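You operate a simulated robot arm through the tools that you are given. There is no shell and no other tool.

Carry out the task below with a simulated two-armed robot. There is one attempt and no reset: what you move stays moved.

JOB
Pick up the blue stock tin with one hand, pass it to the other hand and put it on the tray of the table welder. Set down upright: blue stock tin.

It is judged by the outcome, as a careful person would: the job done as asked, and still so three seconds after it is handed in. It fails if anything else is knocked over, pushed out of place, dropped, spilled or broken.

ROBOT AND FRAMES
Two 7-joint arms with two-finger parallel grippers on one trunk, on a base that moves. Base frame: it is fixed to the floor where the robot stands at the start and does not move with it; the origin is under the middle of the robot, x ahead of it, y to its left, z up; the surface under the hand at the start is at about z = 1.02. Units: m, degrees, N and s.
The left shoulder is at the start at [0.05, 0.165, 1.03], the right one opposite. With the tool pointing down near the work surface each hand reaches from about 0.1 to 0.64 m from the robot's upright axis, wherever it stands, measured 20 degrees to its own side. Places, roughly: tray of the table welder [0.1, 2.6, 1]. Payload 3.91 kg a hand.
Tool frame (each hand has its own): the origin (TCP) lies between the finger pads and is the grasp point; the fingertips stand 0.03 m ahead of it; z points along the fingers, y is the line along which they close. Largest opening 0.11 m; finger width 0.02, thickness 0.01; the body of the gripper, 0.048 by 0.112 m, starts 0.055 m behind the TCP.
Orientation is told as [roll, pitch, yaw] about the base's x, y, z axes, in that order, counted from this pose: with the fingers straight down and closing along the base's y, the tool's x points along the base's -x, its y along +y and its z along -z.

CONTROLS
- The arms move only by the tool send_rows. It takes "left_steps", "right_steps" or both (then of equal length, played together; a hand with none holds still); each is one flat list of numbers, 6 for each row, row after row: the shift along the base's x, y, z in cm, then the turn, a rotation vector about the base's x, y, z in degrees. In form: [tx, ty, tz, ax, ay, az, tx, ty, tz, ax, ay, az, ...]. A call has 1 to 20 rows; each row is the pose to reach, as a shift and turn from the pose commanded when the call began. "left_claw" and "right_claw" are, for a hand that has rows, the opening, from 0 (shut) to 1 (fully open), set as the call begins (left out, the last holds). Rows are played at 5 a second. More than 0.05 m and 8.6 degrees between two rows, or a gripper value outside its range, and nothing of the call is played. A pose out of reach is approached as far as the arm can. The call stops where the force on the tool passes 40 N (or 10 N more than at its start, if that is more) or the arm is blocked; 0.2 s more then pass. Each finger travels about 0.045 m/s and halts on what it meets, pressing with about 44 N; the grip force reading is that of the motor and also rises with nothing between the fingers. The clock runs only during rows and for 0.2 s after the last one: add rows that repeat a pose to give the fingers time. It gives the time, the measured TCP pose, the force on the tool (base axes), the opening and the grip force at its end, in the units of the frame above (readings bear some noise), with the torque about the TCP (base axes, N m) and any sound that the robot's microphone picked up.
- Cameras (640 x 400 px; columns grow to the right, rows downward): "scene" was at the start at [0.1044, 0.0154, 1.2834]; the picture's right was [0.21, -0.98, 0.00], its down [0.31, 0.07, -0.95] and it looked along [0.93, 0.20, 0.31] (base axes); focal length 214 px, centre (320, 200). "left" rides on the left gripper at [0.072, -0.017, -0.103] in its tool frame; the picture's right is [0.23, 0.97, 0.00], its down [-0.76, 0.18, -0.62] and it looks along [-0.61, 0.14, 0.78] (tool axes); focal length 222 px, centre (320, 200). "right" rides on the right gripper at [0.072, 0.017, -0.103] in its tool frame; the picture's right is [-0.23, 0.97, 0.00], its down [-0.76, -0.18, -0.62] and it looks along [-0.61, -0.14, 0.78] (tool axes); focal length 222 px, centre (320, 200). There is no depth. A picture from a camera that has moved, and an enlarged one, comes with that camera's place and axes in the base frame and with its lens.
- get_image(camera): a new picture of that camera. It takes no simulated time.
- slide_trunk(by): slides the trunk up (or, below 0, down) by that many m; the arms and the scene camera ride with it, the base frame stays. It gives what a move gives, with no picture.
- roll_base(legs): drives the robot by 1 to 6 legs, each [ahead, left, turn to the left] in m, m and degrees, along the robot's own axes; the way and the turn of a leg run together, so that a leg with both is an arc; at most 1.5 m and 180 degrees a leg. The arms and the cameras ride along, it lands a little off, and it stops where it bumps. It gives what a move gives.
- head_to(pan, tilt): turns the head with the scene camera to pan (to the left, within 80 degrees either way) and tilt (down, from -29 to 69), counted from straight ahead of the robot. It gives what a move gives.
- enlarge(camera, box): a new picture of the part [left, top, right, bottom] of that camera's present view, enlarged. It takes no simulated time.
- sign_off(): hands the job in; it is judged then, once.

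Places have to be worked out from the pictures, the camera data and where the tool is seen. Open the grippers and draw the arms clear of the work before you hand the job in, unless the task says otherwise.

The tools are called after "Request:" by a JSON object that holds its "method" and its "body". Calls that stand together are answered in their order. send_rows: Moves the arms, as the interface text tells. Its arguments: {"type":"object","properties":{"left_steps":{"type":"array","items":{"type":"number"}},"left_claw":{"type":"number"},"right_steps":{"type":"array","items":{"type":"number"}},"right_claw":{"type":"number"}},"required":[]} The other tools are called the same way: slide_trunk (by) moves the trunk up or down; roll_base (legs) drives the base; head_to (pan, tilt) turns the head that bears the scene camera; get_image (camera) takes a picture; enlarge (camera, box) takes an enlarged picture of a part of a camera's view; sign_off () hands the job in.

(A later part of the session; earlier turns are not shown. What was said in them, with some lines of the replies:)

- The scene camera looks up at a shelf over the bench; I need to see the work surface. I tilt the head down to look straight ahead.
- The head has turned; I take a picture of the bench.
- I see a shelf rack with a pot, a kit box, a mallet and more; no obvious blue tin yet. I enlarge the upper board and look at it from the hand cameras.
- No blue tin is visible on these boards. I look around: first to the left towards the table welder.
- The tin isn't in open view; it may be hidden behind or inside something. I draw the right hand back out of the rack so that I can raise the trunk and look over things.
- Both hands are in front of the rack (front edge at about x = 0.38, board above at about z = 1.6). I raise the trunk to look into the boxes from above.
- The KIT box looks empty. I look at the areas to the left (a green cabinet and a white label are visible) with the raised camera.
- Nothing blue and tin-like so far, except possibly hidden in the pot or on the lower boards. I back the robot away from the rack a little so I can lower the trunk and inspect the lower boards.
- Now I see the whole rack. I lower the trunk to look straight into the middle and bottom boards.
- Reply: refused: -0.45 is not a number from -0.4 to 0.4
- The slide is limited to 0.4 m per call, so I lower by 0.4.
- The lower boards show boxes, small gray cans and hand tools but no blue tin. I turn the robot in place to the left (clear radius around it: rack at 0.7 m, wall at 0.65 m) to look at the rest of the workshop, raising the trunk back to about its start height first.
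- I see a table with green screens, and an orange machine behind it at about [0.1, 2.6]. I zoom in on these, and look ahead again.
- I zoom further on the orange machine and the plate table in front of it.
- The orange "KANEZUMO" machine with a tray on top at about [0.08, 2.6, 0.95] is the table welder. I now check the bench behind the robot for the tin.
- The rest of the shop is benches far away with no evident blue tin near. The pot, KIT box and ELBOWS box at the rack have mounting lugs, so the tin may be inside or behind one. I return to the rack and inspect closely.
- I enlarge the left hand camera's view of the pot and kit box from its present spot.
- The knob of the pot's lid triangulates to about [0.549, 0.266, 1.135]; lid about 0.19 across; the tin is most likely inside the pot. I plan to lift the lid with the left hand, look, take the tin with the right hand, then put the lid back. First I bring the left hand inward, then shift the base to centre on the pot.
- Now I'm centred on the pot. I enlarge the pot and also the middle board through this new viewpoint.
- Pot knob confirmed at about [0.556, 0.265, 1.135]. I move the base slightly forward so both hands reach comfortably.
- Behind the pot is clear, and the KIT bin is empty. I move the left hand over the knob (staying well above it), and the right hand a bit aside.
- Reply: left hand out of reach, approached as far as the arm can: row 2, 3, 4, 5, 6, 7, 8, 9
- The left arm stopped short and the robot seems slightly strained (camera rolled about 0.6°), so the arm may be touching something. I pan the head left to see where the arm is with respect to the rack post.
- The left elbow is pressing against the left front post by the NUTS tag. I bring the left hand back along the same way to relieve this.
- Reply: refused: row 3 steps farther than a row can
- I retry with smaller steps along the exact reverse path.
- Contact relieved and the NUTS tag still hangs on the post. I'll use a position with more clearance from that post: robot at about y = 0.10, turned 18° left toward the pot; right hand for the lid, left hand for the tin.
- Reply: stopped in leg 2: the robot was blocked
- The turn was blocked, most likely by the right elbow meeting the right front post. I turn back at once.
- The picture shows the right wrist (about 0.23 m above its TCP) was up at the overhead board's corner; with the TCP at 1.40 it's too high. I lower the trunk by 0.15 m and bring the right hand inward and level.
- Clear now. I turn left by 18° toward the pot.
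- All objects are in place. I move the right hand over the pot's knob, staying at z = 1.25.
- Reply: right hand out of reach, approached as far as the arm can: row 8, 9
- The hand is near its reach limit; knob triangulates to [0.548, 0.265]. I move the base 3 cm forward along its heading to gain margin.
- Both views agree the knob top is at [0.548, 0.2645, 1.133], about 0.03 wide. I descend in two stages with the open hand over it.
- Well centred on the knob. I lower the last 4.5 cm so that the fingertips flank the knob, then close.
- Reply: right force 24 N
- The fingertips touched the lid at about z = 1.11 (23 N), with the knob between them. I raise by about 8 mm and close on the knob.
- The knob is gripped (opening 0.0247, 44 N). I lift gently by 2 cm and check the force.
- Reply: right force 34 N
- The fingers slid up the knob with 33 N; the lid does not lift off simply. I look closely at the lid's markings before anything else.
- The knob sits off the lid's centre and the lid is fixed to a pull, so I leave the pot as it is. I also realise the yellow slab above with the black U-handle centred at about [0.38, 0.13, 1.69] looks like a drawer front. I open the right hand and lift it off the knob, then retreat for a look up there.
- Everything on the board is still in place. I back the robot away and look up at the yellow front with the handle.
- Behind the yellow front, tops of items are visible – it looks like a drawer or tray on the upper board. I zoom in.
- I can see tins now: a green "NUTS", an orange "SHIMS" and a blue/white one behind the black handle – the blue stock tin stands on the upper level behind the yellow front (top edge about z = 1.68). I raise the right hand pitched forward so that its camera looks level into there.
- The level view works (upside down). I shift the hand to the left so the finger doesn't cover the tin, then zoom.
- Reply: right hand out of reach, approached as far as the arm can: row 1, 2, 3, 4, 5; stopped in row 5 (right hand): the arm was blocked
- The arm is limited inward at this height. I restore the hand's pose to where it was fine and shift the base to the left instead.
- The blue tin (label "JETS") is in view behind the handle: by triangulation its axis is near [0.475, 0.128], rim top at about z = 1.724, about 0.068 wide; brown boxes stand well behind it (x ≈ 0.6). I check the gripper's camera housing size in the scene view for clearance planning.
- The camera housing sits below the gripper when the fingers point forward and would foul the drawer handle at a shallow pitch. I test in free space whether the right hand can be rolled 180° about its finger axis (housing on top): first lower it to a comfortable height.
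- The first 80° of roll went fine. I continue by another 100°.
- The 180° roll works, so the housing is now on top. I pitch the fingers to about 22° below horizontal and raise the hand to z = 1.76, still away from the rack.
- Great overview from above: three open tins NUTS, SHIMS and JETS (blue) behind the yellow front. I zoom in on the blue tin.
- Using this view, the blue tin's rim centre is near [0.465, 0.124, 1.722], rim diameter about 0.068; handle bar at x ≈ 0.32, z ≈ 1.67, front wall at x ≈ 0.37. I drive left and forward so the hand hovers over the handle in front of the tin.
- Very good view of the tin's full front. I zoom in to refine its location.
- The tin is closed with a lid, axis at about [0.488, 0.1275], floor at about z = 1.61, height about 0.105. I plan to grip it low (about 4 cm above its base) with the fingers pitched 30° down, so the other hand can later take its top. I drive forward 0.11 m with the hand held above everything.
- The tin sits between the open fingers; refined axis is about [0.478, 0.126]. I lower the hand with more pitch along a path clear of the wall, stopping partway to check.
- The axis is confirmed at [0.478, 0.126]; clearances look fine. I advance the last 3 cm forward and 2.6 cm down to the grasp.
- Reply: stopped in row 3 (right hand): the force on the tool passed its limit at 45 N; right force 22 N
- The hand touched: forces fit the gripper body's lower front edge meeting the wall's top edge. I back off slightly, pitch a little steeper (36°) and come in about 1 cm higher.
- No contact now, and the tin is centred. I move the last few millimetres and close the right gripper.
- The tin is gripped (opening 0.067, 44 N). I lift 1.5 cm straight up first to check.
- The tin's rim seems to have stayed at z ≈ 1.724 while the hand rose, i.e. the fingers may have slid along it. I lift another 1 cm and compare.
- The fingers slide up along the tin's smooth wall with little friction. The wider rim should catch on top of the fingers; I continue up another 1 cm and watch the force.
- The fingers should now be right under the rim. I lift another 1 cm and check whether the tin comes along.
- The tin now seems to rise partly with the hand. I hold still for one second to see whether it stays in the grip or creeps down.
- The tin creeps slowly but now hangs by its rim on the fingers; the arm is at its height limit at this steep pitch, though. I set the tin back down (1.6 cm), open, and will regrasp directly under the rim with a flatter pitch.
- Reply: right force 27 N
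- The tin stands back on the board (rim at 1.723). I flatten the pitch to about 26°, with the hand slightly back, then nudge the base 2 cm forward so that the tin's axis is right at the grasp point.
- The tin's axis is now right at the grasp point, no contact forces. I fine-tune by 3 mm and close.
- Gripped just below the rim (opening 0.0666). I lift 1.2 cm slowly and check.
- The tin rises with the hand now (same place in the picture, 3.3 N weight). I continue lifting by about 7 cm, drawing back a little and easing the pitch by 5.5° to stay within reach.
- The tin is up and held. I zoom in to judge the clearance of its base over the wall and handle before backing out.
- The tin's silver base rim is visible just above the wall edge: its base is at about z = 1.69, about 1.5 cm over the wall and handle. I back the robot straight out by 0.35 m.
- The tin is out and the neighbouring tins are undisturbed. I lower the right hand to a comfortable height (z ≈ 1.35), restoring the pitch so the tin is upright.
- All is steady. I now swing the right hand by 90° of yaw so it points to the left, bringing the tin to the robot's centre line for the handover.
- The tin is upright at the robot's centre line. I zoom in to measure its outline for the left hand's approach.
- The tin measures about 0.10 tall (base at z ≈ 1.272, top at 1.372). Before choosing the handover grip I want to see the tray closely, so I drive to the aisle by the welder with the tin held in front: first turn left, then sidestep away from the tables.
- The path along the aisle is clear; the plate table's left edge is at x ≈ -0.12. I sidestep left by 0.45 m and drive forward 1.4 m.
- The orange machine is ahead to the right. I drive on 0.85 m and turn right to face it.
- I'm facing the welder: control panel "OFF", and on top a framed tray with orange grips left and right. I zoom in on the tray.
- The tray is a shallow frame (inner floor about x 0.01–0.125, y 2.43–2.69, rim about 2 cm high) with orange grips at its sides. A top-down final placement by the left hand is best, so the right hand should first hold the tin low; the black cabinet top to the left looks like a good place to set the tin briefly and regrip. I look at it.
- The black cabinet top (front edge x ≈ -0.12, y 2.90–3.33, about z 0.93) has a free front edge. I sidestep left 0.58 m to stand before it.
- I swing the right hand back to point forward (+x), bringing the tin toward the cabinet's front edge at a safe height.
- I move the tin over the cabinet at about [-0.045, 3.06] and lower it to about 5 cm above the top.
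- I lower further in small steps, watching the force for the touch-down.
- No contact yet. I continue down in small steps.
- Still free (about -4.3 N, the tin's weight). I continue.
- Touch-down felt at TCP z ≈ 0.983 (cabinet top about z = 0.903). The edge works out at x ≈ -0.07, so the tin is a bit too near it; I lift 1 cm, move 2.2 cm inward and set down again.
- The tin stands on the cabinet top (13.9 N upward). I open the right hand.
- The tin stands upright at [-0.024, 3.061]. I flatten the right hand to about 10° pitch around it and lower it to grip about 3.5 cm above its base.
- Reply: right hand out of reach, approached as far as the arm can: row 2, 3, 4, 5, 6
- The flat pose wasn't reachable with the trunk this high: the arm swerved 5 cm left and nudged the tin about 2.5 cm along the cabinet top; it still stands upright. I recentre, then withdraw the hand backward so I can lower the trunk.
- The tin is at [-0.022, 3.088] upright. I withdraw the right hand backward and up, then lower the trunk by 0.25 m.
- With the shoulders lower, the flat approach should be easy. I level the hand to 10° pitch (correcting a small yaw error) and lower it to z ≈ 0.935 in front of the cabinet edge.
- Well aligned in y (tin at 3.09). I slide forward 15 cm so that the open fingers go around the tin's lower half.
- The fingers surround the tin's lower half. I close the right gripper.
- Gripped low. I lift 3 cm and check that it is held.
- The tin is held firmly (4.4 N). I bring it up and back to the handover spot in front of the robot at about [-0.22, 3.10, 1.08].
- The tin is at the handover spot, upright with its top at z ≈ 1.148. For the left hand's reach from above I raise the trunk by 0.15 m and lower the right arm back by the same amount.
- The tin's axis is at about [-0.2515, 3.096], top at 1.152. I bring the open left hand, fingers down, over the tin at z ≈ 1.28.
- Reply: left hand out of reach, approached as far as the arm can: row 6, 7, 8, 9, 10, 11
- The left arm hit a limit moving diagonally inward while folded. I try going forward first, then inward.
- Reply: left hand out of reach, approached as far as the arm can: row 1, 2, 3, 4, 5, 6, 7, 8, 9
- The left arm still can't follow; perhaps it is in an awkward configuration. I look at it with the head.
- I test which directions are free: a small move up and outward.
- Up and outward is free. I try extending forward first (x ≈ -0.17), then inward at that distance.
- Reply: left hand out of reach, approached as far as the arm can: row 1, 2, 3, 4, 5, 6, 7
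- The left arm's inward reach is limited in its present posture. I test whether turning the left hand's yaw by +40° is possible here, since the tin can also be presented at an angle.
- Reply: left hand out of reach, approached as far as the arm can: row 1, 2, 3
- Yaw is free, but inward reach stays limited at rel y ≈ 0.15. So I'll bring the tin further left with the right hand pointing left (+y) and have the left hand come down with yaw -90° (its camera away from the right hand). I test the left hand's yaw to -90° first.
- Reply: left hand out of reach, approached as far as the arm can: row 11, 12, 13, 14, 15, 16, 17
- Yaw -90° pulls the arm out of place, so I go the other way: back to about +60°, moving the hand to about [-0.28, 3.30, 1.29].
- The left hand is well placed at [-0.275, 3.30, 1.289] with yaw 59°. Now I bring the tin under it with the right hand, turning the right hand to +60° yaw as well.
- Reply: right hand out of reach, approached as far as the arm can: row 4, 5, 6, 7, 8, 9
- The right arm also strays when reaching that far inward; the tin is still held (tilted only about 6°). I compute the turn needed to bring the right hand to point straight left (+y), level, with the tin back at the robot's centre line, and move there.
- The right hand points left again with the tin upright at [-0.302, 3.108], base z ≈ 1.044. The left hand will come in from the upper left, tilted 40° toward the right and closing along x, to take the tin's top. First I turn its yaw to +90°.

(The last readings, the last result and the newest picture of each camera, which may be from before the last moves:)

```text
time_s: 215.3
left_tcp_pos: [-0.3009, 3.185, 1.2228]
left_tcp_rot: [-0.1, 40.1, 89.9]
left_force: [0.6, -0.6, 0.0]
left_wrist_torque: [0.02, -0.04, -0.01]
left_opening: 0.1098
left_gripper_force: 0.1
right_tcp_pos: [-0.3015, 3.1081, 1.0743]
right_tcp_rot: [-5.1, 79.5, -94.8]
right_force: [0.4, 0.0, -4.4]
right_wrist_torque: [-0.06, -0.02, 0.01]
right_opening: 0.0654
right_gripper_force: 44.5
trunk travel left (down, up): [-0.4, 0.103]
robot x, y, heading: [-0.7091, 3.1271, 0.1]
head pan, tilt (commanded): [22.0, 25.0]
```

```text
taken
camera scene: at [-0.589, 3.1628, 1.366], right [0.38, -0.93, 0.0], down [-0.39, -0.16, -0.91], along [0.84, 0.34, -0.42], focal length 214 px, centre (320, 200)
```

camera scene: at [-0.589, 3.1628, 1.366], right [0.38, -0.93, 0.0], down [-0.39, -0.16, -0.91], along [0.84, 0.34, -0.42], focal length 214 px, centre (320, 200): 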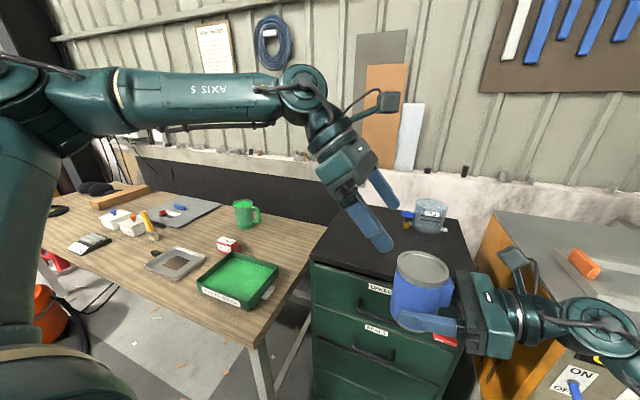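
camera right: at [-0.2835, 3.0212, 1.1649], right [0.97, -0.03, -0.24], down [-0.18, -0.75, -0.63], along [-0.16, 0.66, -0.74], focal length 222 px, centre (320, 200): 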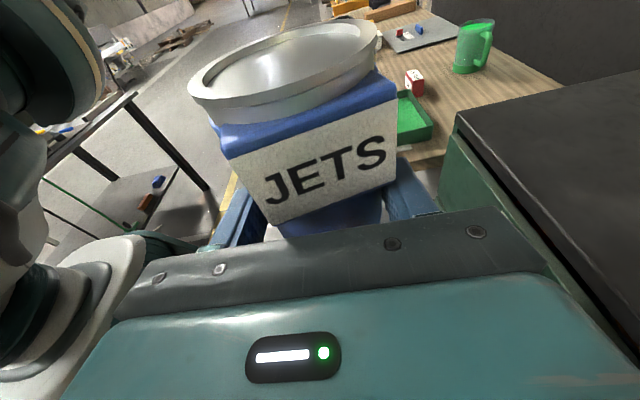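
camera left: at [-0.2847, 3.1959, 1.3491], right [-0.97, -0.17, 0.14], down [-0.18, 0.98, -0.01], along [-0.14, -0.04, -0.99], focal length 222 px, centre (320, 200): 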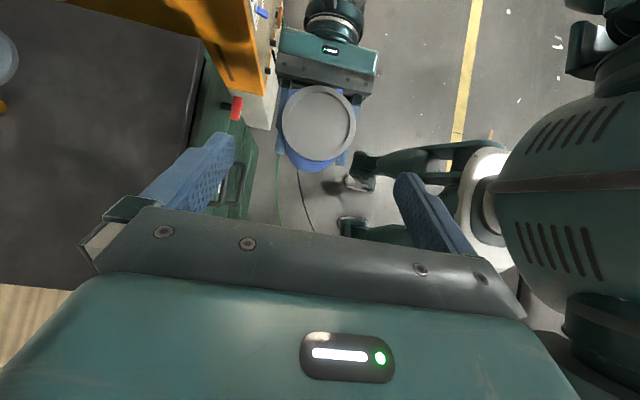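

The left hand is lined up; its camera shows the tin's top centred at [-0.300, 3.116]. I advance along the finger direction in two stages.

Request:
{"method": "send_rows", "body": {"left_steps": [0, -1.8, -2.3, 0, 0, 0, 0, -3.6, -4.6, 0, 0, 0, 0.1, -5, -6.4, 0, 0, 0]}}

Request:
{"method": "get_image", "body": {"camera": "left"}}

Request:
{"method": "enlarge", "body": {"camera": "scene", "box": [290, 120, 540, 370]}}

```text
time_s: 216.1
left_tcp_pos: [-0.2997, 3.1341, 1.1575]
left_tcp_rot: [0.0, 39.8, 89.9]
left_force: [0.2, 0.5, -0.3]
left_wrist_torque: [0.0, 0.0, 0.02]
left_opening: 0.1101
left_gripper_force: 0.0
right_tcp_pos: [-0.3014, 3.1083, 1.0758]
right_tcp_rot: [-5.4, 79.4, -94.8]
right_force: [0.0, 0.0, -3.9]
right_wrist_torque: [-0.02, -0.02, 0.02]
right_opening: 0.0655
right_gripper_force: 43.6
trunk travel left (down, up): [-0.4, 0.103]
robot x, y, heading: [-0.7016, 3.1273, 0.2]
head pan, tilt (commanded): [22.0, 25.0]
```

```text
taken
camera left: at [-0.2842, 3.1453, 1.2837], right [-0.97, -0.17, 0.14], down [-0.18, 0.98, -0.01], along [-0.14, -0.04, -0.99], focal length 222 px, centre (320, 200)
```

left: 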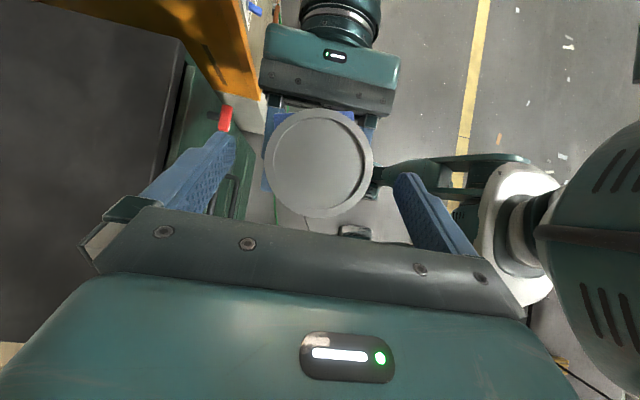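

```text
1.60 times, centred on (415, 245) of scene
camera zoom: at [-0.5884, 3.1629, 1.3659], right [0.38, -0.93, 0.0], down [-0.39, -0.16, -0.91], along [0.84, 0.34, -0.42], focal length 343 px, centre (168, 128)
```

zoom: 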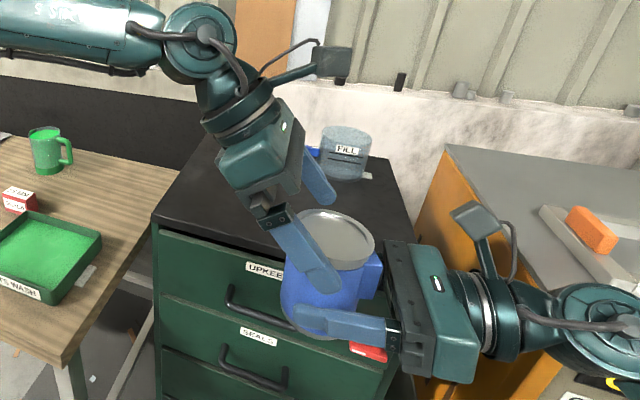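

Everything is clear: the tin's rim centre is at [-0.2985, 3.117, 1.144]. I move the last 3.8 cm so the left pads cover the rim and upper wall.

Request:
{"method": "send_rows", "body": {"left_steps": [0, -0.9, -1, 0, 0, 0, 0.1, -1.7, -2, 0, 0, 0, 0.1, -2.5, -2.85, 0, 0, 0]}}

Request:
{"method": "get_image", "body": {"camera": "left"}}

Request:
{"method": "enlarge", "body": {"camera": "scene", "box": [340, 180, 500, 350]}}

```text
time_s: 216.9
left_tcp_pos: [-0.2999, 3.1107, 1.1297]
left_tcp_rot: [-0.1, 39.9, 90.0]
left_force: [-0.6, 0.2, -0.5]
left_wrist_torque: [0.0, -0.02, 0.0]
left_opening: 0.1099
left_gripper_force: 0.0
right_tcp_pos: [-0.3007, 3.1097, 1.0752]
right_tcp_rot: [-5.2, 79.4, -94.8]
right_force: [0.6, -0.6, -3.4]
right_wrist_torque: [-0.02, 0.05, 0.03]
right_opening: 0.0655
right_gripper_force: 44.2
trunk travel left (down, up): [-0.4, 0.103]
robot x, y, heading: [-0.7017, 3.1276, 0.1]
head pan, tilt (commanded): [22.0, 25.0]
```

```text
taken
camera left: at [-0.2838, 3.1211, 1.2554], right [-0.97, -0.17, 0.14], down [-0.18, 0.98, -0.01], along [-0.14, -0.04, -0.99], focal length 222 px, centre (320, 200)
```

left: 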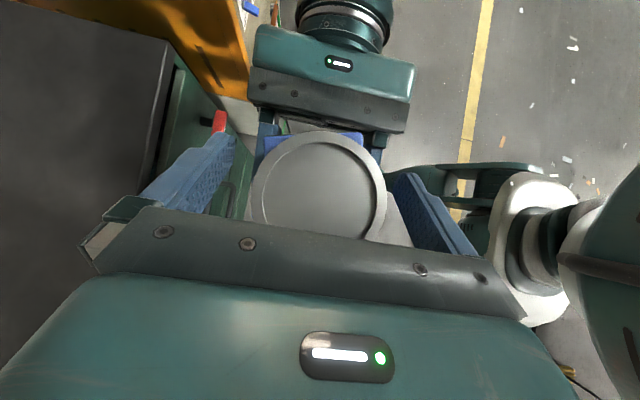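

```text
2.35 times, centred on (420, 265) of scene
camera zoom: at [-0.5886, 3.1629, 1.3659], right [0.38, -0.93, 0.0], down [-0.39, -0.16, -0.91], along [0.84, 0.34, -0.42], focal length 505 px, centre (85, 47)
```

zoom: 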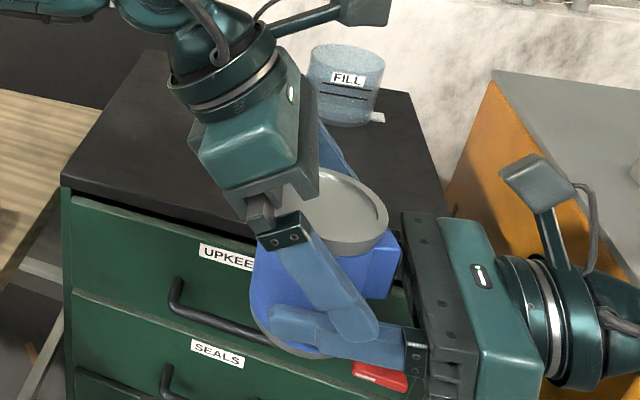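

The left pads are around the tin's top with clearance to the right fingers below. I close the left gripper while the right hand holds still.

Request:
{"method": "send_rows", "body": {"left_steps": [0, 0, 0, 0, 0, 0, 0, 0, 0, 0, 0, 0, 0, 0, 0, 0, 0, 0, 0, 0, 0, 0, 0, 0, 0, 0, 0, 0, 0, 0, 0, 0, 0, 0, 0, 0, 0, 0, 0, 0, 0, 0], "left_claw": 0}}

Request:
{"method": "enlarge", "body": {"camera": "scene", "box": [340, 180, 500, 350]}}

Request:
{"method": "get_image", "body": {"camera": "left"}}

```text
time_s: 218.5
left_tcp_pos: [-0.2995, 3.1105, 1.1297]
left_tcp_rot: [0.1, 39.9, 89.9]
left_force: [-3.0, -1.0, 1.0]
left_wrist_torque: [-0.11, 0.58, -0.09]
left_opening: 0.0656
left_gripper_force: 43.7
right_tcp_pos: [-0.3013, 3.1081, 1.0743]
right_tcp_rot: [-4.8, 79.5, -94.5]
right_force: [2.2, 0.3, -4.6]
right_wrist_torque: [0.09, -0.42, 0.14]
right_opening: 0.0656
right_gripper_force: 44.2
trunk travel left (down, up): [-0.4, 0.103]
robot x, y, heading: [-0.704, 3.1246, 0.2]
head pan, tilt (commanded): [22.0, 25.0]
```

```text
2.35 times, centred on (420, 265) of scene
camera zoom: at [-0.589, 3.1628, 1.366], right [0.38, -0.93, 0.0], down [-0.39, -0.16, -0.91], along [0.84, 0.34, -0.42], focal length 505 px, centre (85, 47)
```

zoom: 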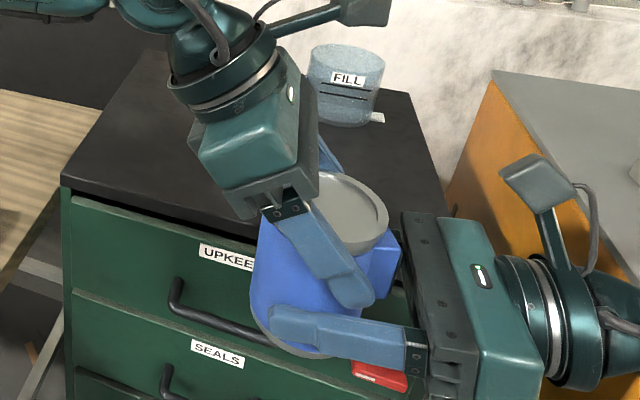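

```text
taken
camera left: at [-0.2843, 3.121, 1.2556], right [-0.97, -0.17, 0.15], down [-0.18, 0.98, -0.01], along [-0.14, -0.04, -0.99], focal length 222 px, centre (320, 200)
```

left: 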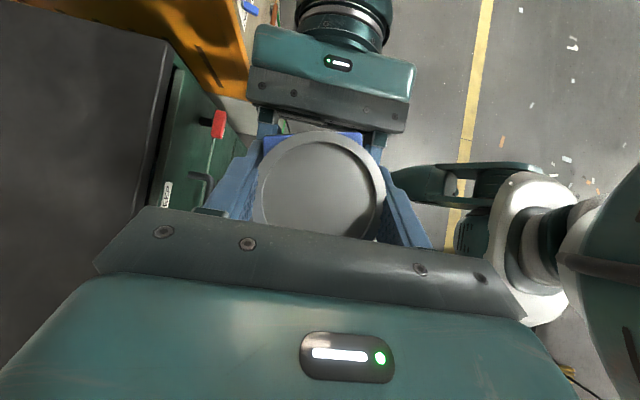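

Both hands hold the tin (left opening 0.0656, 44 N). I open the right hand now.

Request:
{"method": "send_rows", "body": {"right_steps": [0, 0, 0, 0, 0, 0, 0, 0, 0, 0, 0, 0, 0, 0, 0, 0, 0, 0, 0, 0, 0, 0, 0, 0, 0, 0, 0, 0, 0, 0], "right_claw": 1}}

Request:
{"method": "enlarge", "body": {"camera": "scene", "box": [340, 180, 500, 350]}}

```text
time_s: 219.7
left_tcp_pos: [-0.3008, 3.1094, 1.1292]
left_tcp_rot: [-0.1, 39.9, 89.9]
left_force: [-0.5, -0.7, 0.0]
left_wrist_torque: [-0.04, -0.01, -0.01]
left_opening: 0.0656
left_gripper_force: 43.9
right_tcp_pos: [-0.3017, 3.1087, 1.075]
right_tcp_rot: [-5.2, 79.5, -94.7]
right_force: [0.3, -0.9, 0.0]
right_wrist_torque: [-0.01, -0.02, -0.02]
right_opening: 0.1102
right_gripper_force: 0.0
trunk travel left (down, up): [-0.4, 0.103]
robot x, y, heading: [-0.7074, 3.1288, 0.2]
head pan, tilt (commanded): [22.0, 25.0]
```

```text
2.35 times, centred on (420, 265) of scene
camera zoom: at [-0.589, 3.1628, 1.366], right [0.38, -0.93, 0.0], down [-0.39, -0.16, -0.91], along [0.84, 0.34, -0.42], focal length 505 px, centre (85, 47)
```

zoom: 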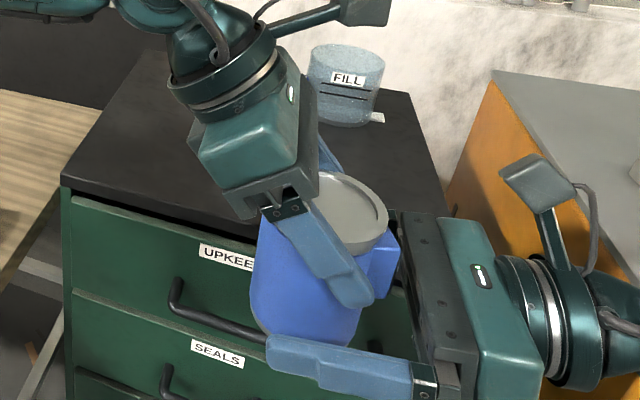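

The tin stays in the left hand. I draw the right hand straight back (to the right) out from under it.

Request:
{"method": "send_rows", "body": {"right_steps": [0, -2, 0, 0, 0, 0, 0, -4, 0, 0, 0, 0, 0, -7, 0, 0, 0, 0, 0, -10, 0, 0, 0, 0, 0, -13, 0, 0, 0, 0]}}

Request:
{"method": "get_image", "body": {"camera": "scene"}}

Request:
{"method": "get_image", "body": {"camera": "left"}}

```text
time_s: 220.9
left_tcp_pos: [-0.2994, 3.11, 1.1291]
left_tcp_rot: [-0.1, 39.8, 89.9]
left_force: [-0.5, 0.1, 0.0]
left_wrist_torque: [0.0, 0.02, -0.01]
left_opening: 0.0655
left_gripper_force: 44.0
right_tcp_pos: [-0.3013, 2.9814, 1.0734]
right_tcp_rot: [-5.2, 79.4, -94.6]
right_force: [-1.5, 0.3, 0.0]
right_wrist_torque: [0.03, 0.01, 0.02]
right_opening: 0.1099
right_gripper_force: 0.1
trunk travel left (down, up): [-0.4, 0.103]
robot x, y, heading: [-0.704, 3.1273, -0.1]
head pan, tilt (commanded): [22.0, 25.0]
```

```text
taken
camera scene: at [-0.5891, 3.1625, 1.366], right [0.38, -0.93, 0.0], down [-0.39, -0.16, -0.91], along [0.84, 0.34, -0.42], focal length 214 px, centre (320, 200)
```

scene: 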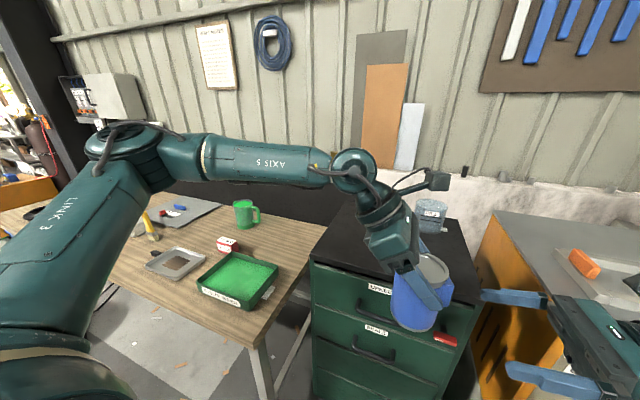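

```text
taken
camera left: at [-0.2844, 3.1207, 1.2556], right [-0.97, -0.17, 0.14], down [-0.18, 0.98, -0.01], along [-0.14, -0.04, -0.99], focal length 222 px, centre (320, 200)
```

left: 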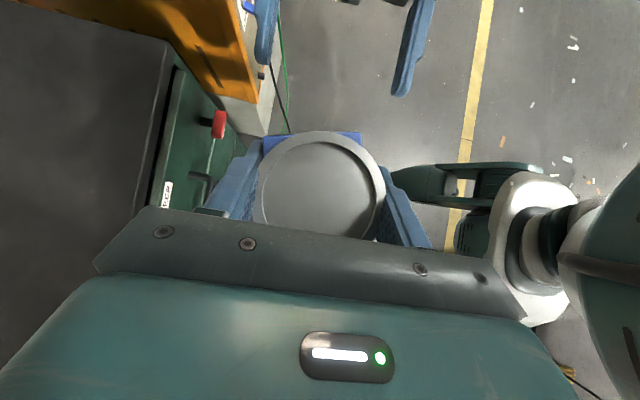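

The handover succeeded: the tin is in the left hand alone, upright. I move the right hand further away to the right and extend the left hand forward to rel 0.56 m as needed for the tray.

Request:
{"method": "send_rows", "body": {"left_steps": [3, 0, 0, 0, 0, 0, 6, 0, 0, 0, 0, 0, 9, 0, 0, 0, 0, 0, 12, 0, 0, 0, 0, 0, 14, 0, 0, 0, 0, 0, 16, 0, 0, 0, 0, 0], "right_steps": [-1, -2, 0, 0, 0, 0, -2, -4, 0, 0, 0, 0, -3, -6, 0, 0, 0, 0, -4, -8, 0, 0, 0, 0, -5, -9, 0, 0, 0, 0, -6, -10, 0, 0, 0, 0]}}

Request:
{"method": "get_image", "body": {"camera": "scene"}}

```text
time_s: 222.3
left_tcp_pos: [-0.2044, 3.1665, 1.1303]
left_tcp_rot: [-0.2, 39.9, 89.9]
left_force: [0.0, -0.4, 0.3]
left_wrist_torque: [-0.01, -0.02, 0.01]
left_opening: 0.0653
left_gripper_force: 44.0
left hand out of reach, approached as far as the arm can: row 1, 2, 3, 4, 5, 6
right_tcp_pos: [-0.3622, 2.8808, 1.074]
right_tcp_rot: [-4.9, 79.5, -94.3]
right_force: [0.8, 0.0, -0.5]
right_wrist_torque: [0.0, 0.01, 0.01]
right_opening: 0.1099
right_gripper_force: 0.2
trunk travel left (down, up): [-0.4, 0.103]
robot x, y, heading: [-0.7011, 3.1305, 0.3]
head pan, tilt (commanded): [22.0, 25.0]
```

```text
taken
camera scene: at [-0.5891, 3.1628, 1.366], right [0.38, -0.93, 0.0], down [-0.39, -0.16, -0.91], along [0.84, 0.34, -0.42], focal length 214 px, centre (320, 200)
```

scene: 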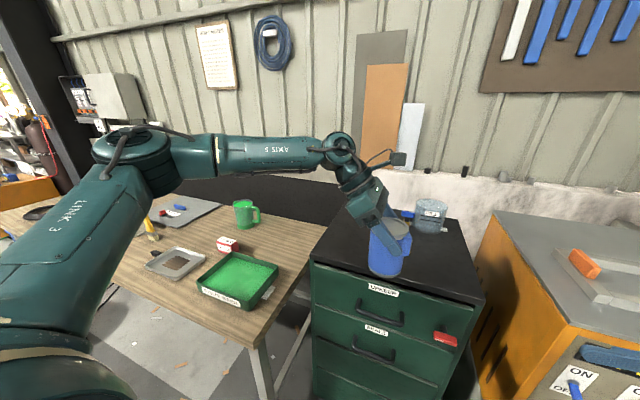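

The reach in this pose is about 0.50 m ahead. I test whether further left allows reaching farther forward, since I can choose the base position accordingly.

Request:
{"method": "send_rows", "body": {"left_steps": [1.5, 3.5, 0, 0, 0, 0, 3, 7, 0, 0, 0, 0, 4.5, 10.5, 0, 0, 0, 0, 6, 14, 0, 0, 0, 0, 8, 16, 0, 0, 0, 0]}}

```text
time_s: 223.5
left_tcp_pos: [-0.1242, 3.3287, 1.1307]
left_tcp_rot: [0.0, 39.9, 89.8]
left_force: [1.1, 0.3, -4.0]
left_wrist_torque: [-0.04, -0.03, -0.02]
left_opening: 0.0655
left_gripper_force: 43.9
right_tcp_pos: [-0.3623, 2.8817, 1.0733]
right_tcp_rot: [-5.4, 79.5, -94.8]
right_force: [-0.5, 0.8, -0.1]
right_wrist_torque: [-0.01, -0.02, 0.03]
right_opening: 0.1103
right_gripper_force: 0.0
trunk travel left (down, up): [-0.4, 0.103]
robot x, y, heading: [-0.7005, 3.1259, 0.0]
head pan, tilt (commanded): [22.0, 25.0]
```

Reachable: rel (0.576, 0.203). I now sidestep right 0.77 m so that the tin comes in front of the tray, with the tin held at z ≈ 1.05 above everything.

Request:
{"method": "roll_base", "body": {"legs": [[0, -0.769, 0]]}}

Request:
{"method": "head_to", "body": {"pan": 10, "tilt": 25}}

Request:
{"method": "get_image", "body": {"camera": "scene"}}

Request:
{"method": "get_image", "body": {"camera": "left"}}

```text
time_s: 230.7
left_tcp_pos: [-0.1195, 2.5646, 1.1298]
left_tcp_rot: [0.0, 39.8, 90.9]
left_force: [0.1, 1.0, -3.9]
left_wrist_torque: [0.0, -0.01, 0.02]
left_opening: 0.0655
left_gripper_force: 43.9
right_tcp_pos: [-0.3481, 2.115, 1.0738]
right_tcp_rot: [-5.2, 79.5, -93.7]
right_force: [0.2, -0.4, -0.1]
right_wrist_torque: [-0.01, 0.01, -0.02]
right_opening: 0.1103
right_gripper_force: 0.1
trunk travel left (down, up): [-0.4, 0.103]
robot x, y, heading: [-0.6929, 2.358, 0.9]
head pan, tilt (commanded): [22.0, 25.0]
```

```text
time_s: 231.4
left_tcp_pos: [-0.1189, 2.5652, 1.1313]
left_tcp_rot: [0.0, 39.9, 90.8]
left_force: [-0.6, 0.8, -4.4]
left_wrist_torque: [-0.05, 0.02, -0.02]
left_opening: 0.0657
left_gripper_force: 43.7
right_tcp_pos: [-0.3497, 2.1148, 1.0736]
right_tcp_rot: [-5.3, 79.5, -93.6]
right_force: [-1.0, 0.1, -0.2]
right_wrist_torque: [-0.01, 0.0, -0.03]
right_opening: 0.1101
right_gripper_force: 0.1
trunk travel left (down, up): [-0.4, 0.103]
robot x, y, heading: [-0.6952, 2.3546, 1.2]
head pan, tilt (commanded): [10.0, 25.0]
```

```text
taken
camera scene: at [-0.5752, 2.3732, 1.366], right [0.19, -0.98, 0.0], down [-0.41, -0.08, -0.91], along [0.89, 0.18, -0.42], focal length 214 px, centre (320, 200)
```

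scene: 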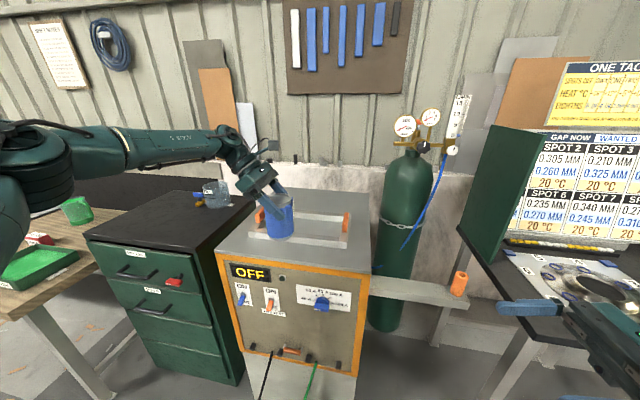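

```text
taken
camera left: at [-0.1035, 2.5771, 1.2572], right [-0.97, -0.19, 0.15], down [-0.19, 0.98, -0.01], along [-0.14, -0.04, -0.99], focal length 222 px, centre (320, 200)
```

left: 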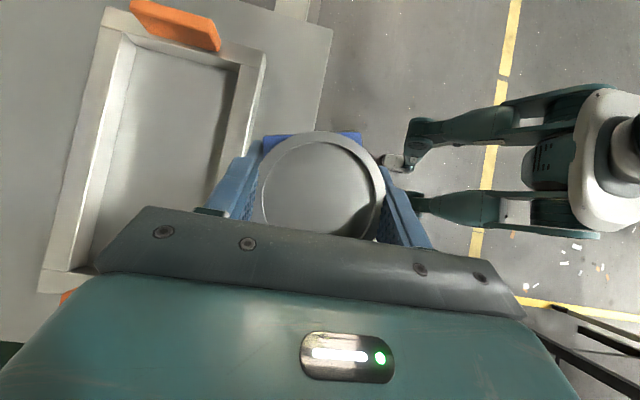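

The left camera looks straight down on the tray: inner floor x ≈ -0.007–0.12, y ≈ 2.41–2.70, centre about [0.057, 2.555]. I drive forward 0.17 m to bring the tin over it.

Request:
{"method": "roll_base", "body": {"legs": [[0.17, 0, -1.2]]}}

Request:
{"method": "get_image", "body": {"camera": "left"}}

Request:
{"method": "get_image", "body": {"camera": "scene"}}

```text
time_s: 232.9
left_tcp_pos: [0.0535, 2.5554, 1.1308]
left_tcp_rot: [0.0, 39.8, 89.6]
left_force: [0.4, 0.6, -5.1]
left_wrist_torque: [-0.07, 0.0, 0.0]
left_opening: 0.0655
left_gripper_force: 44.0
right_tcp_pos: [-0.1851, 2.108, 1.0738]
right_tcp_rot: [-5.4, 79.4, -95.0]
right_force: [0.5, -0.2, 0.0]
right_wrist_torque: [0.01, -0.03, 0.0]
right_opening: 0.11
right_gripper_force: 0.0
trunk travel left (down, up): [-0.4, 0.103]
robot x, y, heading: [-0.5274, 2.3579, -0.0]
head pan, tilt (commanded): [10.0, 25.0]
```

```text
taken
camera left: at [0.0701, 2.5663, 1.257], right [-0.97, -0.17, 0.15], down [-0.17, 0.98, -0.01], along [-0.14, -0.04, -0.99], focal length 222 px, centre (320, 200)
```

left: 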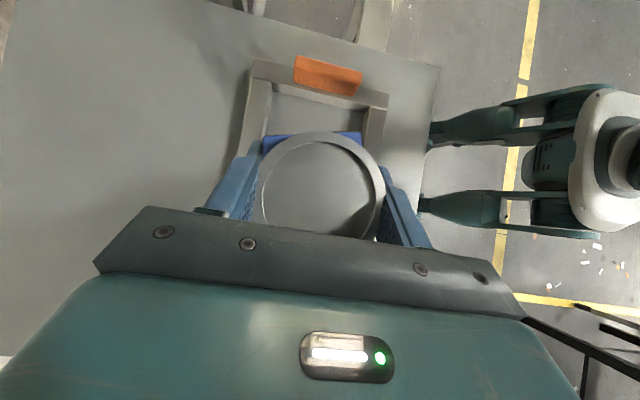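

```text
taken
camera scene: at [-0.4056, 2.3721, 1.3659], right [0.17, -0.98, 0.0], down [-0.42, -0.07, -0.91], along [0.89, 0.16, -0.42], focal length 214 px, centre (320, 200)
```

scene: 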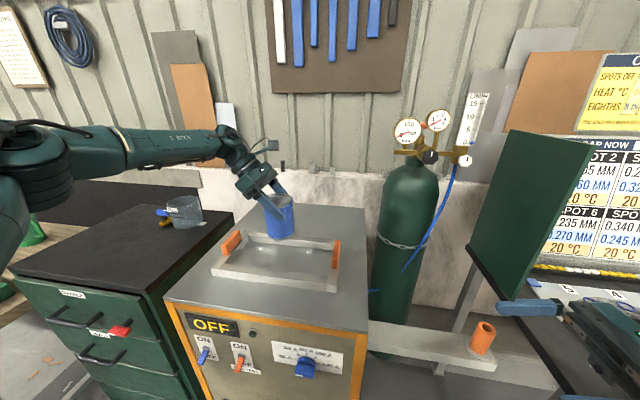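

The tin is over the tray's centre (tin [0.055, 2.555]). I pull the right hand back a bit from the screen on its side and zoom in to check the tin's uprightness.

Request:
{"method": "send_rows", "body": {"right_steps": [-3, 0, 0, 0, 0, 0, -6, 0, 0, 0, 0, 0, -9, 0, 0, 0, 0, 0]}}

Request:
{"method": "enlarge", "body": {"camera": "scene", "box": [190, 140, 370, 310]}}

```text
time_s: 233.7
left_tcp_pos: [0.0534, 2.5559, 1.1318]
left_tcp_rot: [-0.2, 39.9, 89.6]
left_force: [0.0, -0.9, -4.7]
left_wrist_torque: [-0.03, 0.0, 0.01]
left_opening: 0.0656
left_gripper_force: 44.1
right_tcp_pos: [-0.2769, 2.1091, 1.0723]
right_tcp_rot: [-5.4, 79.5, -95.2]
right_force: [0.4, -0.5, 0.7]
right_wrist_torque: [0.02, 0.0, 0.0]
right_opening: 0.11
right_gripper_force: 0.1
trunk travel left (down, up): [-0.4, 0.103]
robot x, y, heading: [-0.5263, 2.3573, 0.0]
head pan, tilt (commanded): [10.0, 25.0]
```

```text
2.35 times, centred on (280, 225) of scene
camera zoom: at [-0.4069, 2.3722, 1.3661], right [0.17, -0.98, 0.0], down [-0.42, -0.07, -0.91], along [0.89, 0.16, -0.42], focal length 505 px, centre (414, 141)
```

zoom: 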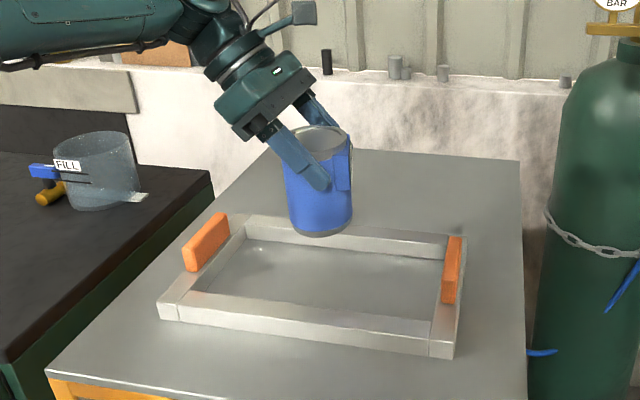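

The tin is close to upright above the tray. I lower it 7 cm, then continue slowly to contact.

Request:
{"method": "send_rows", "body": {"left_steps": [0, 0, -2, 0, 0, 0, 0, 0, -4, 0, 0, 0, 0, 0, -6, 0, 0, 0, 0, 0, -7, 0, 0, 0]}}

Request:
{"method": "enlarge", "body": {"camera": "scene", "box": [190, 140, 370, 310]}}

Request:
{"method": "get_image", "body": {"camera": "left"}}

```text
time_s: 234.7
left_tcp_pos: [0.053, 2.5555, 1.0598]
left_tcp_rot: [0.0, 39.9, 89.7]
left_force: [-0.6, -0.3, -3.9]
left_wrist_torque: [-0.03, -0.04, -0.01]
left_opening: 0.0654
left_gripper_force: 43.4
right_tcp_pos: [-0.2758, 2.1076, 1.0737]
right_tcp_rot: [-5.2, 79.5, -94.9]
right_force: [0.4, 1.4, -0.2]
right_wrist_torque: [0.01, -0.02, 0.02]
right_opening: 0.1102
right_gripper_force: 0.1
trunk travel left (down, up): [-0.4, 0.103]
robot x, y, heading: [-0.5258, 2.3579, -0.1]
head pan, tilt (commanded): [10.0, 25.0]
```

```text
2.35 times, centred on (280, 225) of scene
camera zoom: at [-0.4063, 2.3721, 1.366], right [0.17, -0.98, 0.0], down [-0.42, -0.07, -0.91], along [0.89, 0.16, -0.42], focal length 505 px, centre (414, 141)
```

zoom: 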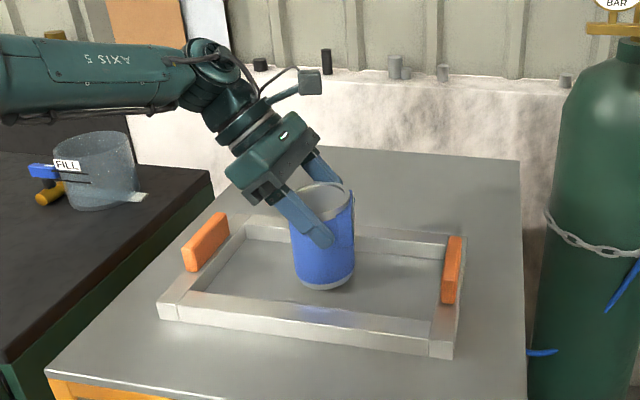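

```text
taken
camera left: at [0.0685, 2.5668, 1.1857], right [-0.97, -0.17, 0.15], down [-0.17, 0.98, -0.01], along [-0.14, -0.04, -0.99], focal length 222 px, centre (320, 200)
```

left: 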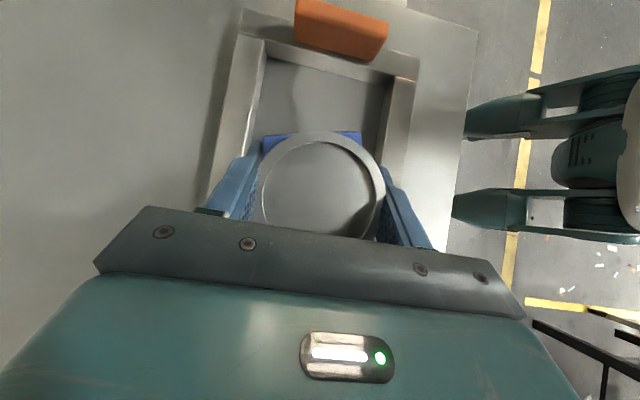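

The tin is well inside the frame. I continue downward slowly until touch-down.

Request:
{"method": "send_rows", "body": {"left_steps": [0, 0, -0.8, 0, 0, 0, 0, 0, -1.6, 0, 0, 0, 0, 0, -2.2, 0, 0, 0]}}

Request:
{"method": "send_rows", "body": {"left_steps": [0, 0, -0.3, 0, 0, 0, 0, 0, -0.6, 0, 0, 0]}}

Request:
{"method": "enlarge", "body": {"camera": "scene", "box": [220, 190, 350, 290]}}

```text
time_s: 235.5
left_tcp_pos: [0.0519, 2.5549, 1.0444]
left_tcp_rot: [-0.8, 40.2, 89.4]
left_force: [-3.3, 3.5, 22.7]
left_wrist_torque: [1.0, 0.96, 0.01]
left_opening: 0.0654
left_gripper_force: 44.4
right_tcp_pos: [-0.2773, 2.1076, 1.0741]
right_tcp_rot: [-4.4, 79.6, -94.1]
right_force: [-0.6, 0.3, 0.1]
right_wrist_torque: [-0.01, 0.0, 0.02]
right_opening: 0.11
right_gripper_force: 0.1
trunk travel left (down, up): [-0.4, 0.103]
robot x, y, heading: [-0.5267, 2.3559, -0.1]
head pan, tilt (commanded): [10.0, 25.0]
```

```text
time_s: 236.1
left_tcp_pos: [0.0508, 2.5546, 1.0405]
left_tcp_rot: [-1.0, 40.1, 89.2]
left_force: [3.1, 0.1, 31.9]
left_wrist_torque: [0.12, 0.84, 0.0]
left_opening: 0.0655
left_gripper_force: 44.1
right_tcp_pos: [-0.278, 2.1067, 1.0737]
right_tcp_rot: [-4.3, 79.6, -94.0]
right_force: [0.2, -0.3, -0.1]
right_wrist_torque: [0.0, 0.02, -0.03]
right_opening: 0.11
right_gripper_force: 0.0
trunk travel left (down, up): [-0.4, 0.103]
robot x, y, heading: [-0.5278, 2.3548, -0.1]
head pan, tilt (commanded): [10.0, 25.0]
```

```text
4.00 times, centred on (285, 240) of scene
camera zoom: at [-0.4096, 2.3709, 1.3665], right [0.17, -0.99, 0.0], down [-0.41, -0.07, -0.91], along [0.89, 0.16, -0.42], focal length 858 px, centre (460, 40)
```

zoom: 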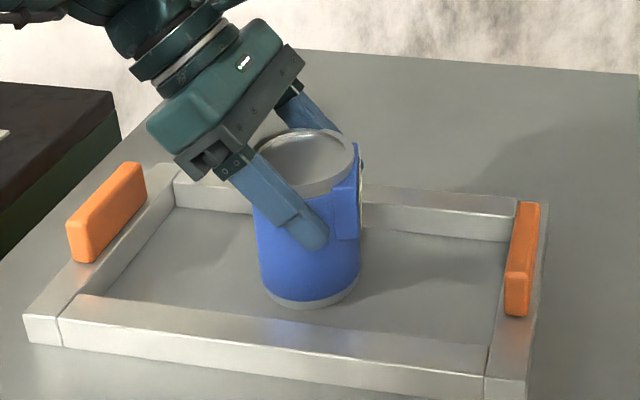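

The tin has touched down on the tray floor (about 32 N pressing). I relieve the pressure by raising the hand command about 8 mm.

Request:
{"method": "send_rows", "body": {"left_steps": [0, 0, 0.4, 0, 0, 0, 0, 0, 0.8, 0, 0, 0]}}

Request:
{"method": "enlarge", "body": {"camera": "scene", "box": [220, 190, 350, 290]}}

```text
time_s: 236.7
left_tcp_pos: [0.0524, 2.5541, 1.0396]
left_tcp_rot: [0.1, 39.6, 89.5]
left_force: [2.0, -2.4, 5.2]
left_wrist_torque: [-0.5, -0.34, -0.04]
left_opening: 0.0656
left_gripper_force: 44.5
right_tcp_pos: [-0.2764, 2.1074, 1.0718]
right_tcp_rot: [-4.9, 79.6, -94.6]
right_force: [0.8, 1.2, 0.1]
right_wrist_torque: [0.0, -0.02, -0.01]
right_opening: 0.1101
right_gripper_force: 0.0
trunk travel left (down, up): [-0.4, 0.103]
robot x, y, heading: [-0.5267, 2.3573, 0.1]
head pan, tilt (commanded): [10.0, 25.0]
```

```text
4.00 times, centred on (285, 240) of scene
camera zoom: at [-0.4074, 2.3714, 1.3657], right [0.17, -0.98, 0.0], down [-0.42, -0.07, -0.91], along [0.89, 0.16, -0.42], focal length 858 px, centre (460, 40)
```

zoom: 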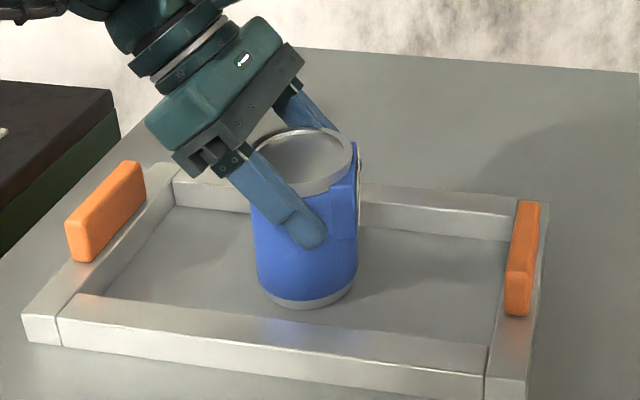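

The tin rests upright on the tray with only about 5 N residual. I open the left hand.

Request:
{"method": "send_rows", "body": {"left_steps": [0, 0, 0, 0, 0, 0, 0, 0, 0, 0, 0, 0, 0, 0, 0, 0, 0, 0, 0, 0, 0, 0, 0, 0, 0, 0, 0, 0, 0, 0], "left_claw": 1}}

Request:
{"method": "enlarge", "body": {"camera": "scene", "box": [220, 190, 350, 290]}}

Request:
{"method": "get_image", "body": {"camera": "left"}}

```text
time_s: 237.9
left_tcp_pos: [0.0529, 2.5562, 1.0421]
left_tcp_rot: [-0.1, 39.9, 89.6]
left_force: [1.1, 0.5, -0.8]
left_wrist_torque: [0.02, 0.04, 0.02]
left_opening: 0.1102
left_gripper_force: 0.0
right_tcp_pos: [-0.2752, 2.1082, 1.0732]
right_tcp_rot: [-5.0, 79.5, -94.7]
right_force: [0.0, -0.3, -0.2]
right_wrist_torque: [0.02, 0.02, -0.01]
right_opening: 0.11
right_gripper_force: 0.1
trunk travel left (down, up): [-0.4, 0.103]
robot x, y, heading: [-0.5243, 2.3564, -0.1]
head pan, tilt (commanded): [10.0, 25.0]
```

```text
4.00 times, centred on (285, 240) of scene
camera zoom: at [-0.4069, 2.372, 1.366], right [0.17, -0.98, 0.0], down [-0.42, -0.07, -0.91], along [0.89, 0.16, -0.42], focal length 858 px, centre (460, 40)
```

zoom: 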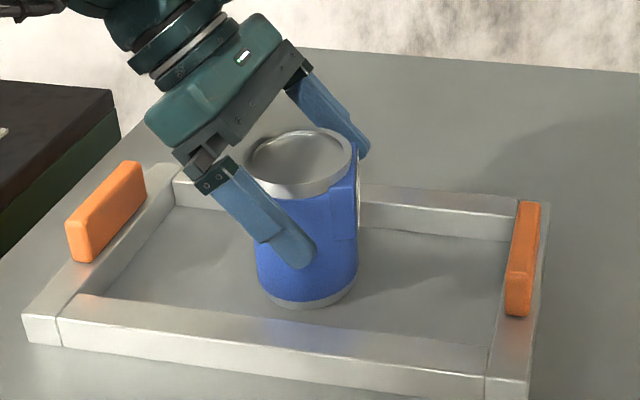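

```text
taken
camera left: at [0.0692, 2.5664, 1.1678], right [-0.97, -0.17, 0.14], down [-0.17, 0.98, -0.01], along [-0.14, -0.04, -0.99], focal length 222 px, centre (320, 200)
```

left: 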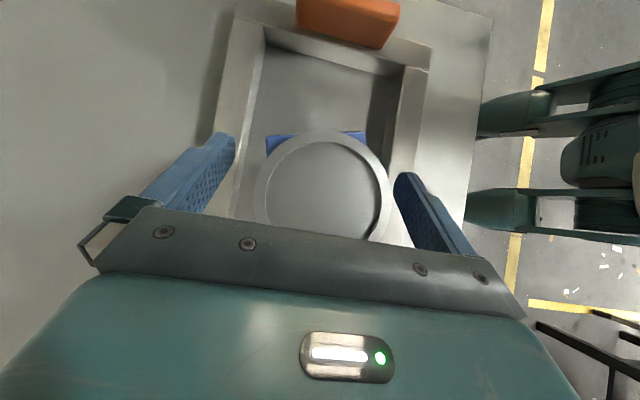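

The tin stands freely in the tray, centred between the open fingers. I withdraw the left hand back along its finger direction.

Request:
{"method": "send_rows", "body": {"left_steps": [0, 1.3, 1.5, 0, 0, 0, 0, 2.6, 3.1, 0, 0, 0, 0, 4.5, 5.4, 0, 0, 0, 0, 6.4, 7.7, 0, 0, 0, 0, 8.4, 10, 0, 0, 0]}}

Request:
{"method": "enlarge", "body": {"camera": "scene", "box": [200, 150, 360, 290]}}

Request:
{"method": "get_image", "body": {"camera": "left"}}

```text
time_s: 239.1
left_tcp_pos: [0.052, 2.6403, 1.1418]
left_tcp_rot: [-0.1, 39.9, 89.7]
left_force: [-1.3, -0.4, -0.1]
left_wrist_torque: [-0.01, 0.01, -0.03]
left_opening: 0.1102
left_gripper_force: 0.1
right_tcp_pos: [-0.2755, 2.1066, 1.0744]
right_tcp_rot: [-4.9, 79.5, -94.8]
right_force: [-0.2, -0.3, 0.0]
right_wrist_torque: [-0.02, 0.0, -0.02]
right_opening: 0.1099
right_gripper_force: 0.1
trunk travel left (down, up): [-0.4, 0.103]
robot x, y, heading: [-0.523, 2.3564, 0.1]
head pan, tilt (commanded): [10.0, 25.0]
```

```text
2.86 times, centred on (280, 220) of scene
camera zoom: at [-0.4071, 2.3721, 1.366], right [0.17, -0.98, 0.0], down [-0.42, -0.07, -0.91], along [0.89, 0.16, -0.42], focal length 613 px, centre (434, 143)
```

zoom: 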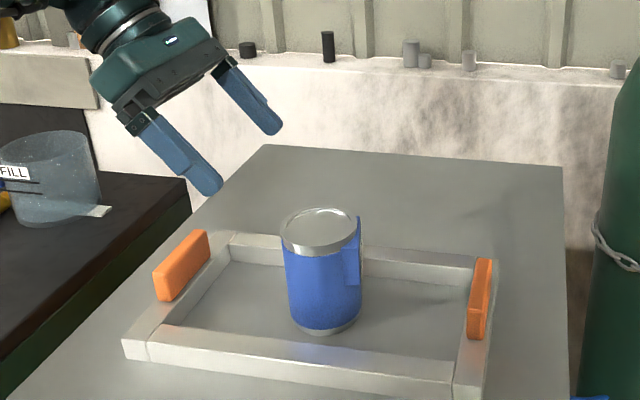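

```text
taken
camera left: at [0.0682, 2.6511, 1.2684], right [-0.97, -0.17, 0.14], down [-0.17, 0.98, -0.01], along [-0.14, -0.04, -0.99], focal length 222 px, centre (320, 200)
```

left: 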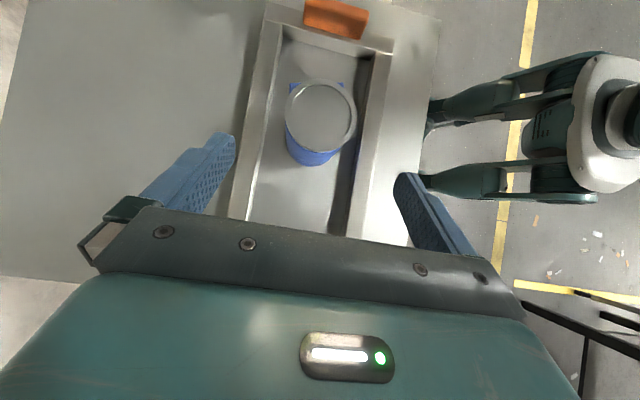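

The tin stands upright in the middle of the tray. I raise the left hand and back the robot away so both arms are clear.

Request:
{"method": "send_rows", "body": {"left_steps": [-1, 1, 2, 0, 0, 0, -2, 2, 4, 0, 0, 0, -3, 2, 5, 0, 0, 0]}}

Request:
{"method": "roll_base", "body": {"legs": [[-0.35, 0, 0]]}}

Request:
{"method": "get_image", "body": {"camera": "scene"}}

Request:
{"method": "enlarge", "body": {"camera": "scene", "box": [220, 150, 380, 270]}}

```text
time_s: 239.9
left_tcp_pos: [0.0235, 2.6583, 1.1924]
left_tcp_rot: [-0.1, 39.7, 89.7]
left_force: [0.2, 0.4, -0.1]
left_wrist_torque: [-0.03, -0.05, 0.04]
left_opening: 0.1099
left_gripper_force: 0.0
right_tcp_pos: [-0.2769, 2.1084, 1.0733]
right_tcp_rot: [-5.0, 79.5, -94.7]
right_force: [0.2, -0.4, 0.2]
right_wrist_torque: [-0.03, 0.0, -0.02]
right_opening: 0.11
right_gripper_force: 0.1
trunk travel left (down, up): [-0.4, 0.103]
robot x, y, heading: [-0.5217, 2.3584, -0.3]
head pan, tilt (commanded): [10.0, 25.0]
```

```text
time_s: 242.1
left_tcp_pos: [-0.322, 2.6614, 1.1922]
left_tcp_rot: [-0.1, 39.9, 90.0]
left_force: [0.1, 0.9, -0.5]
left_wrist_torque: [0.03, -0.06, -0.02]
left_opening: 0.1099
left_gripper_force: 0.2
right_tcp_pos: [-0.6179, 2.1091, 1.0737]
right_tcp_rot: [-4.9, 79.5, -94.2]
right_force: [-0.4, 0.1, 0.6]
right_wrist_torque: [0.03, -0.01, -0.02]
right_opening: 0.1105
right_gripper_force: 0.1
trunk travel left (down, up): [-0.4, 0.103]
robot x, y, heading: [-0.8702, 2.3566, 0.2]
head pan, tilt (commanded): [10.0, 25.0]
```

```text
taken
camera scene: at [-0.7502, 2.372, 1.3661], right [0.18, -0.98, 0.0], down [-0.42, -0.08, -0.91], along [0.89, 0.16, -0.42], focal length 214 px, centre (320, 200)
```

scene: 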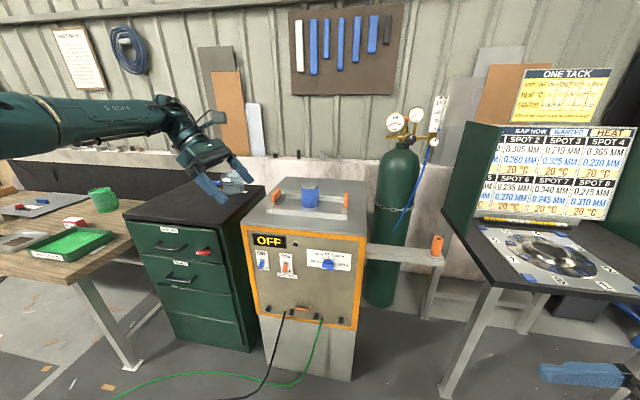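

```text
3.33 times, centred on (300, 210) of scene
camera zoom: at [-0.7502, 2.372, 1.3661], right [0.18, -0.98, 0.0], down [-0.42, -0.08, -0.91], along [0.89, 0.16, -0.42], focal length 715 px, centre (387, 167)
```

zoom: 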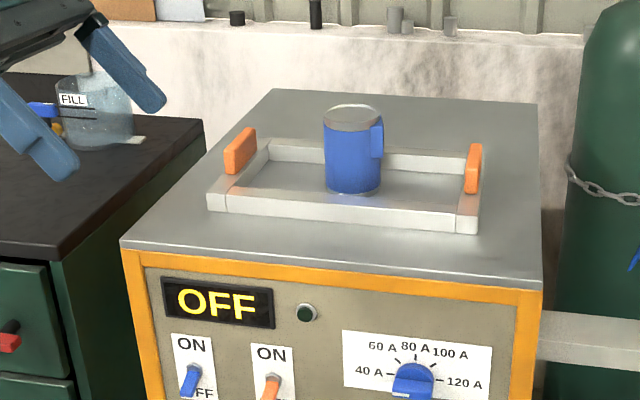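

The blue tin stands upright in the middle of the welder's tray. Both hands are open and well clear, and nothing else here has moved, so I hand the job in.

Request:
{"method": "sign_off", "body": {}}

```text
The job is handed in.
```

The blue stock tin is standing upright in the middle of the table welder's tray, and the job is handed in. Both grippers are open and the robot has backed clear.

The tin (labelled "JETS") was on the rack's upper board, behind the yellow front with the handle. The right hand picked it up and carried it to the welder. Beside the welder it set the tin down once on the black cabinet and re-gripped it lower, then passed it to the left hand in the air. The left hand placed it on the tray.

Some contacts along the way:
- **Rack:** the left elbow pressed against the left front post, and the right wrist touched the top corner. I backed off each time.
- **Pot:** before I found the tin, I gripped the lid knob of the pot labelled "RIVETS" and pulled up lightly. The lid did not move, so I let go.
- **Drawer handle or wall:** the hand touched the yellow drawer handle or front wall once while reaching for the tin, and I backed off.
- **Cabinet:** while re-gripping, the right hand nudged the tin about 2.5 cm along the cabinet top. It stayed upright.

In the later pictures of the rack and the welder area I saw nothing else moved or knocked over. I did not go back to the rack for a last look.
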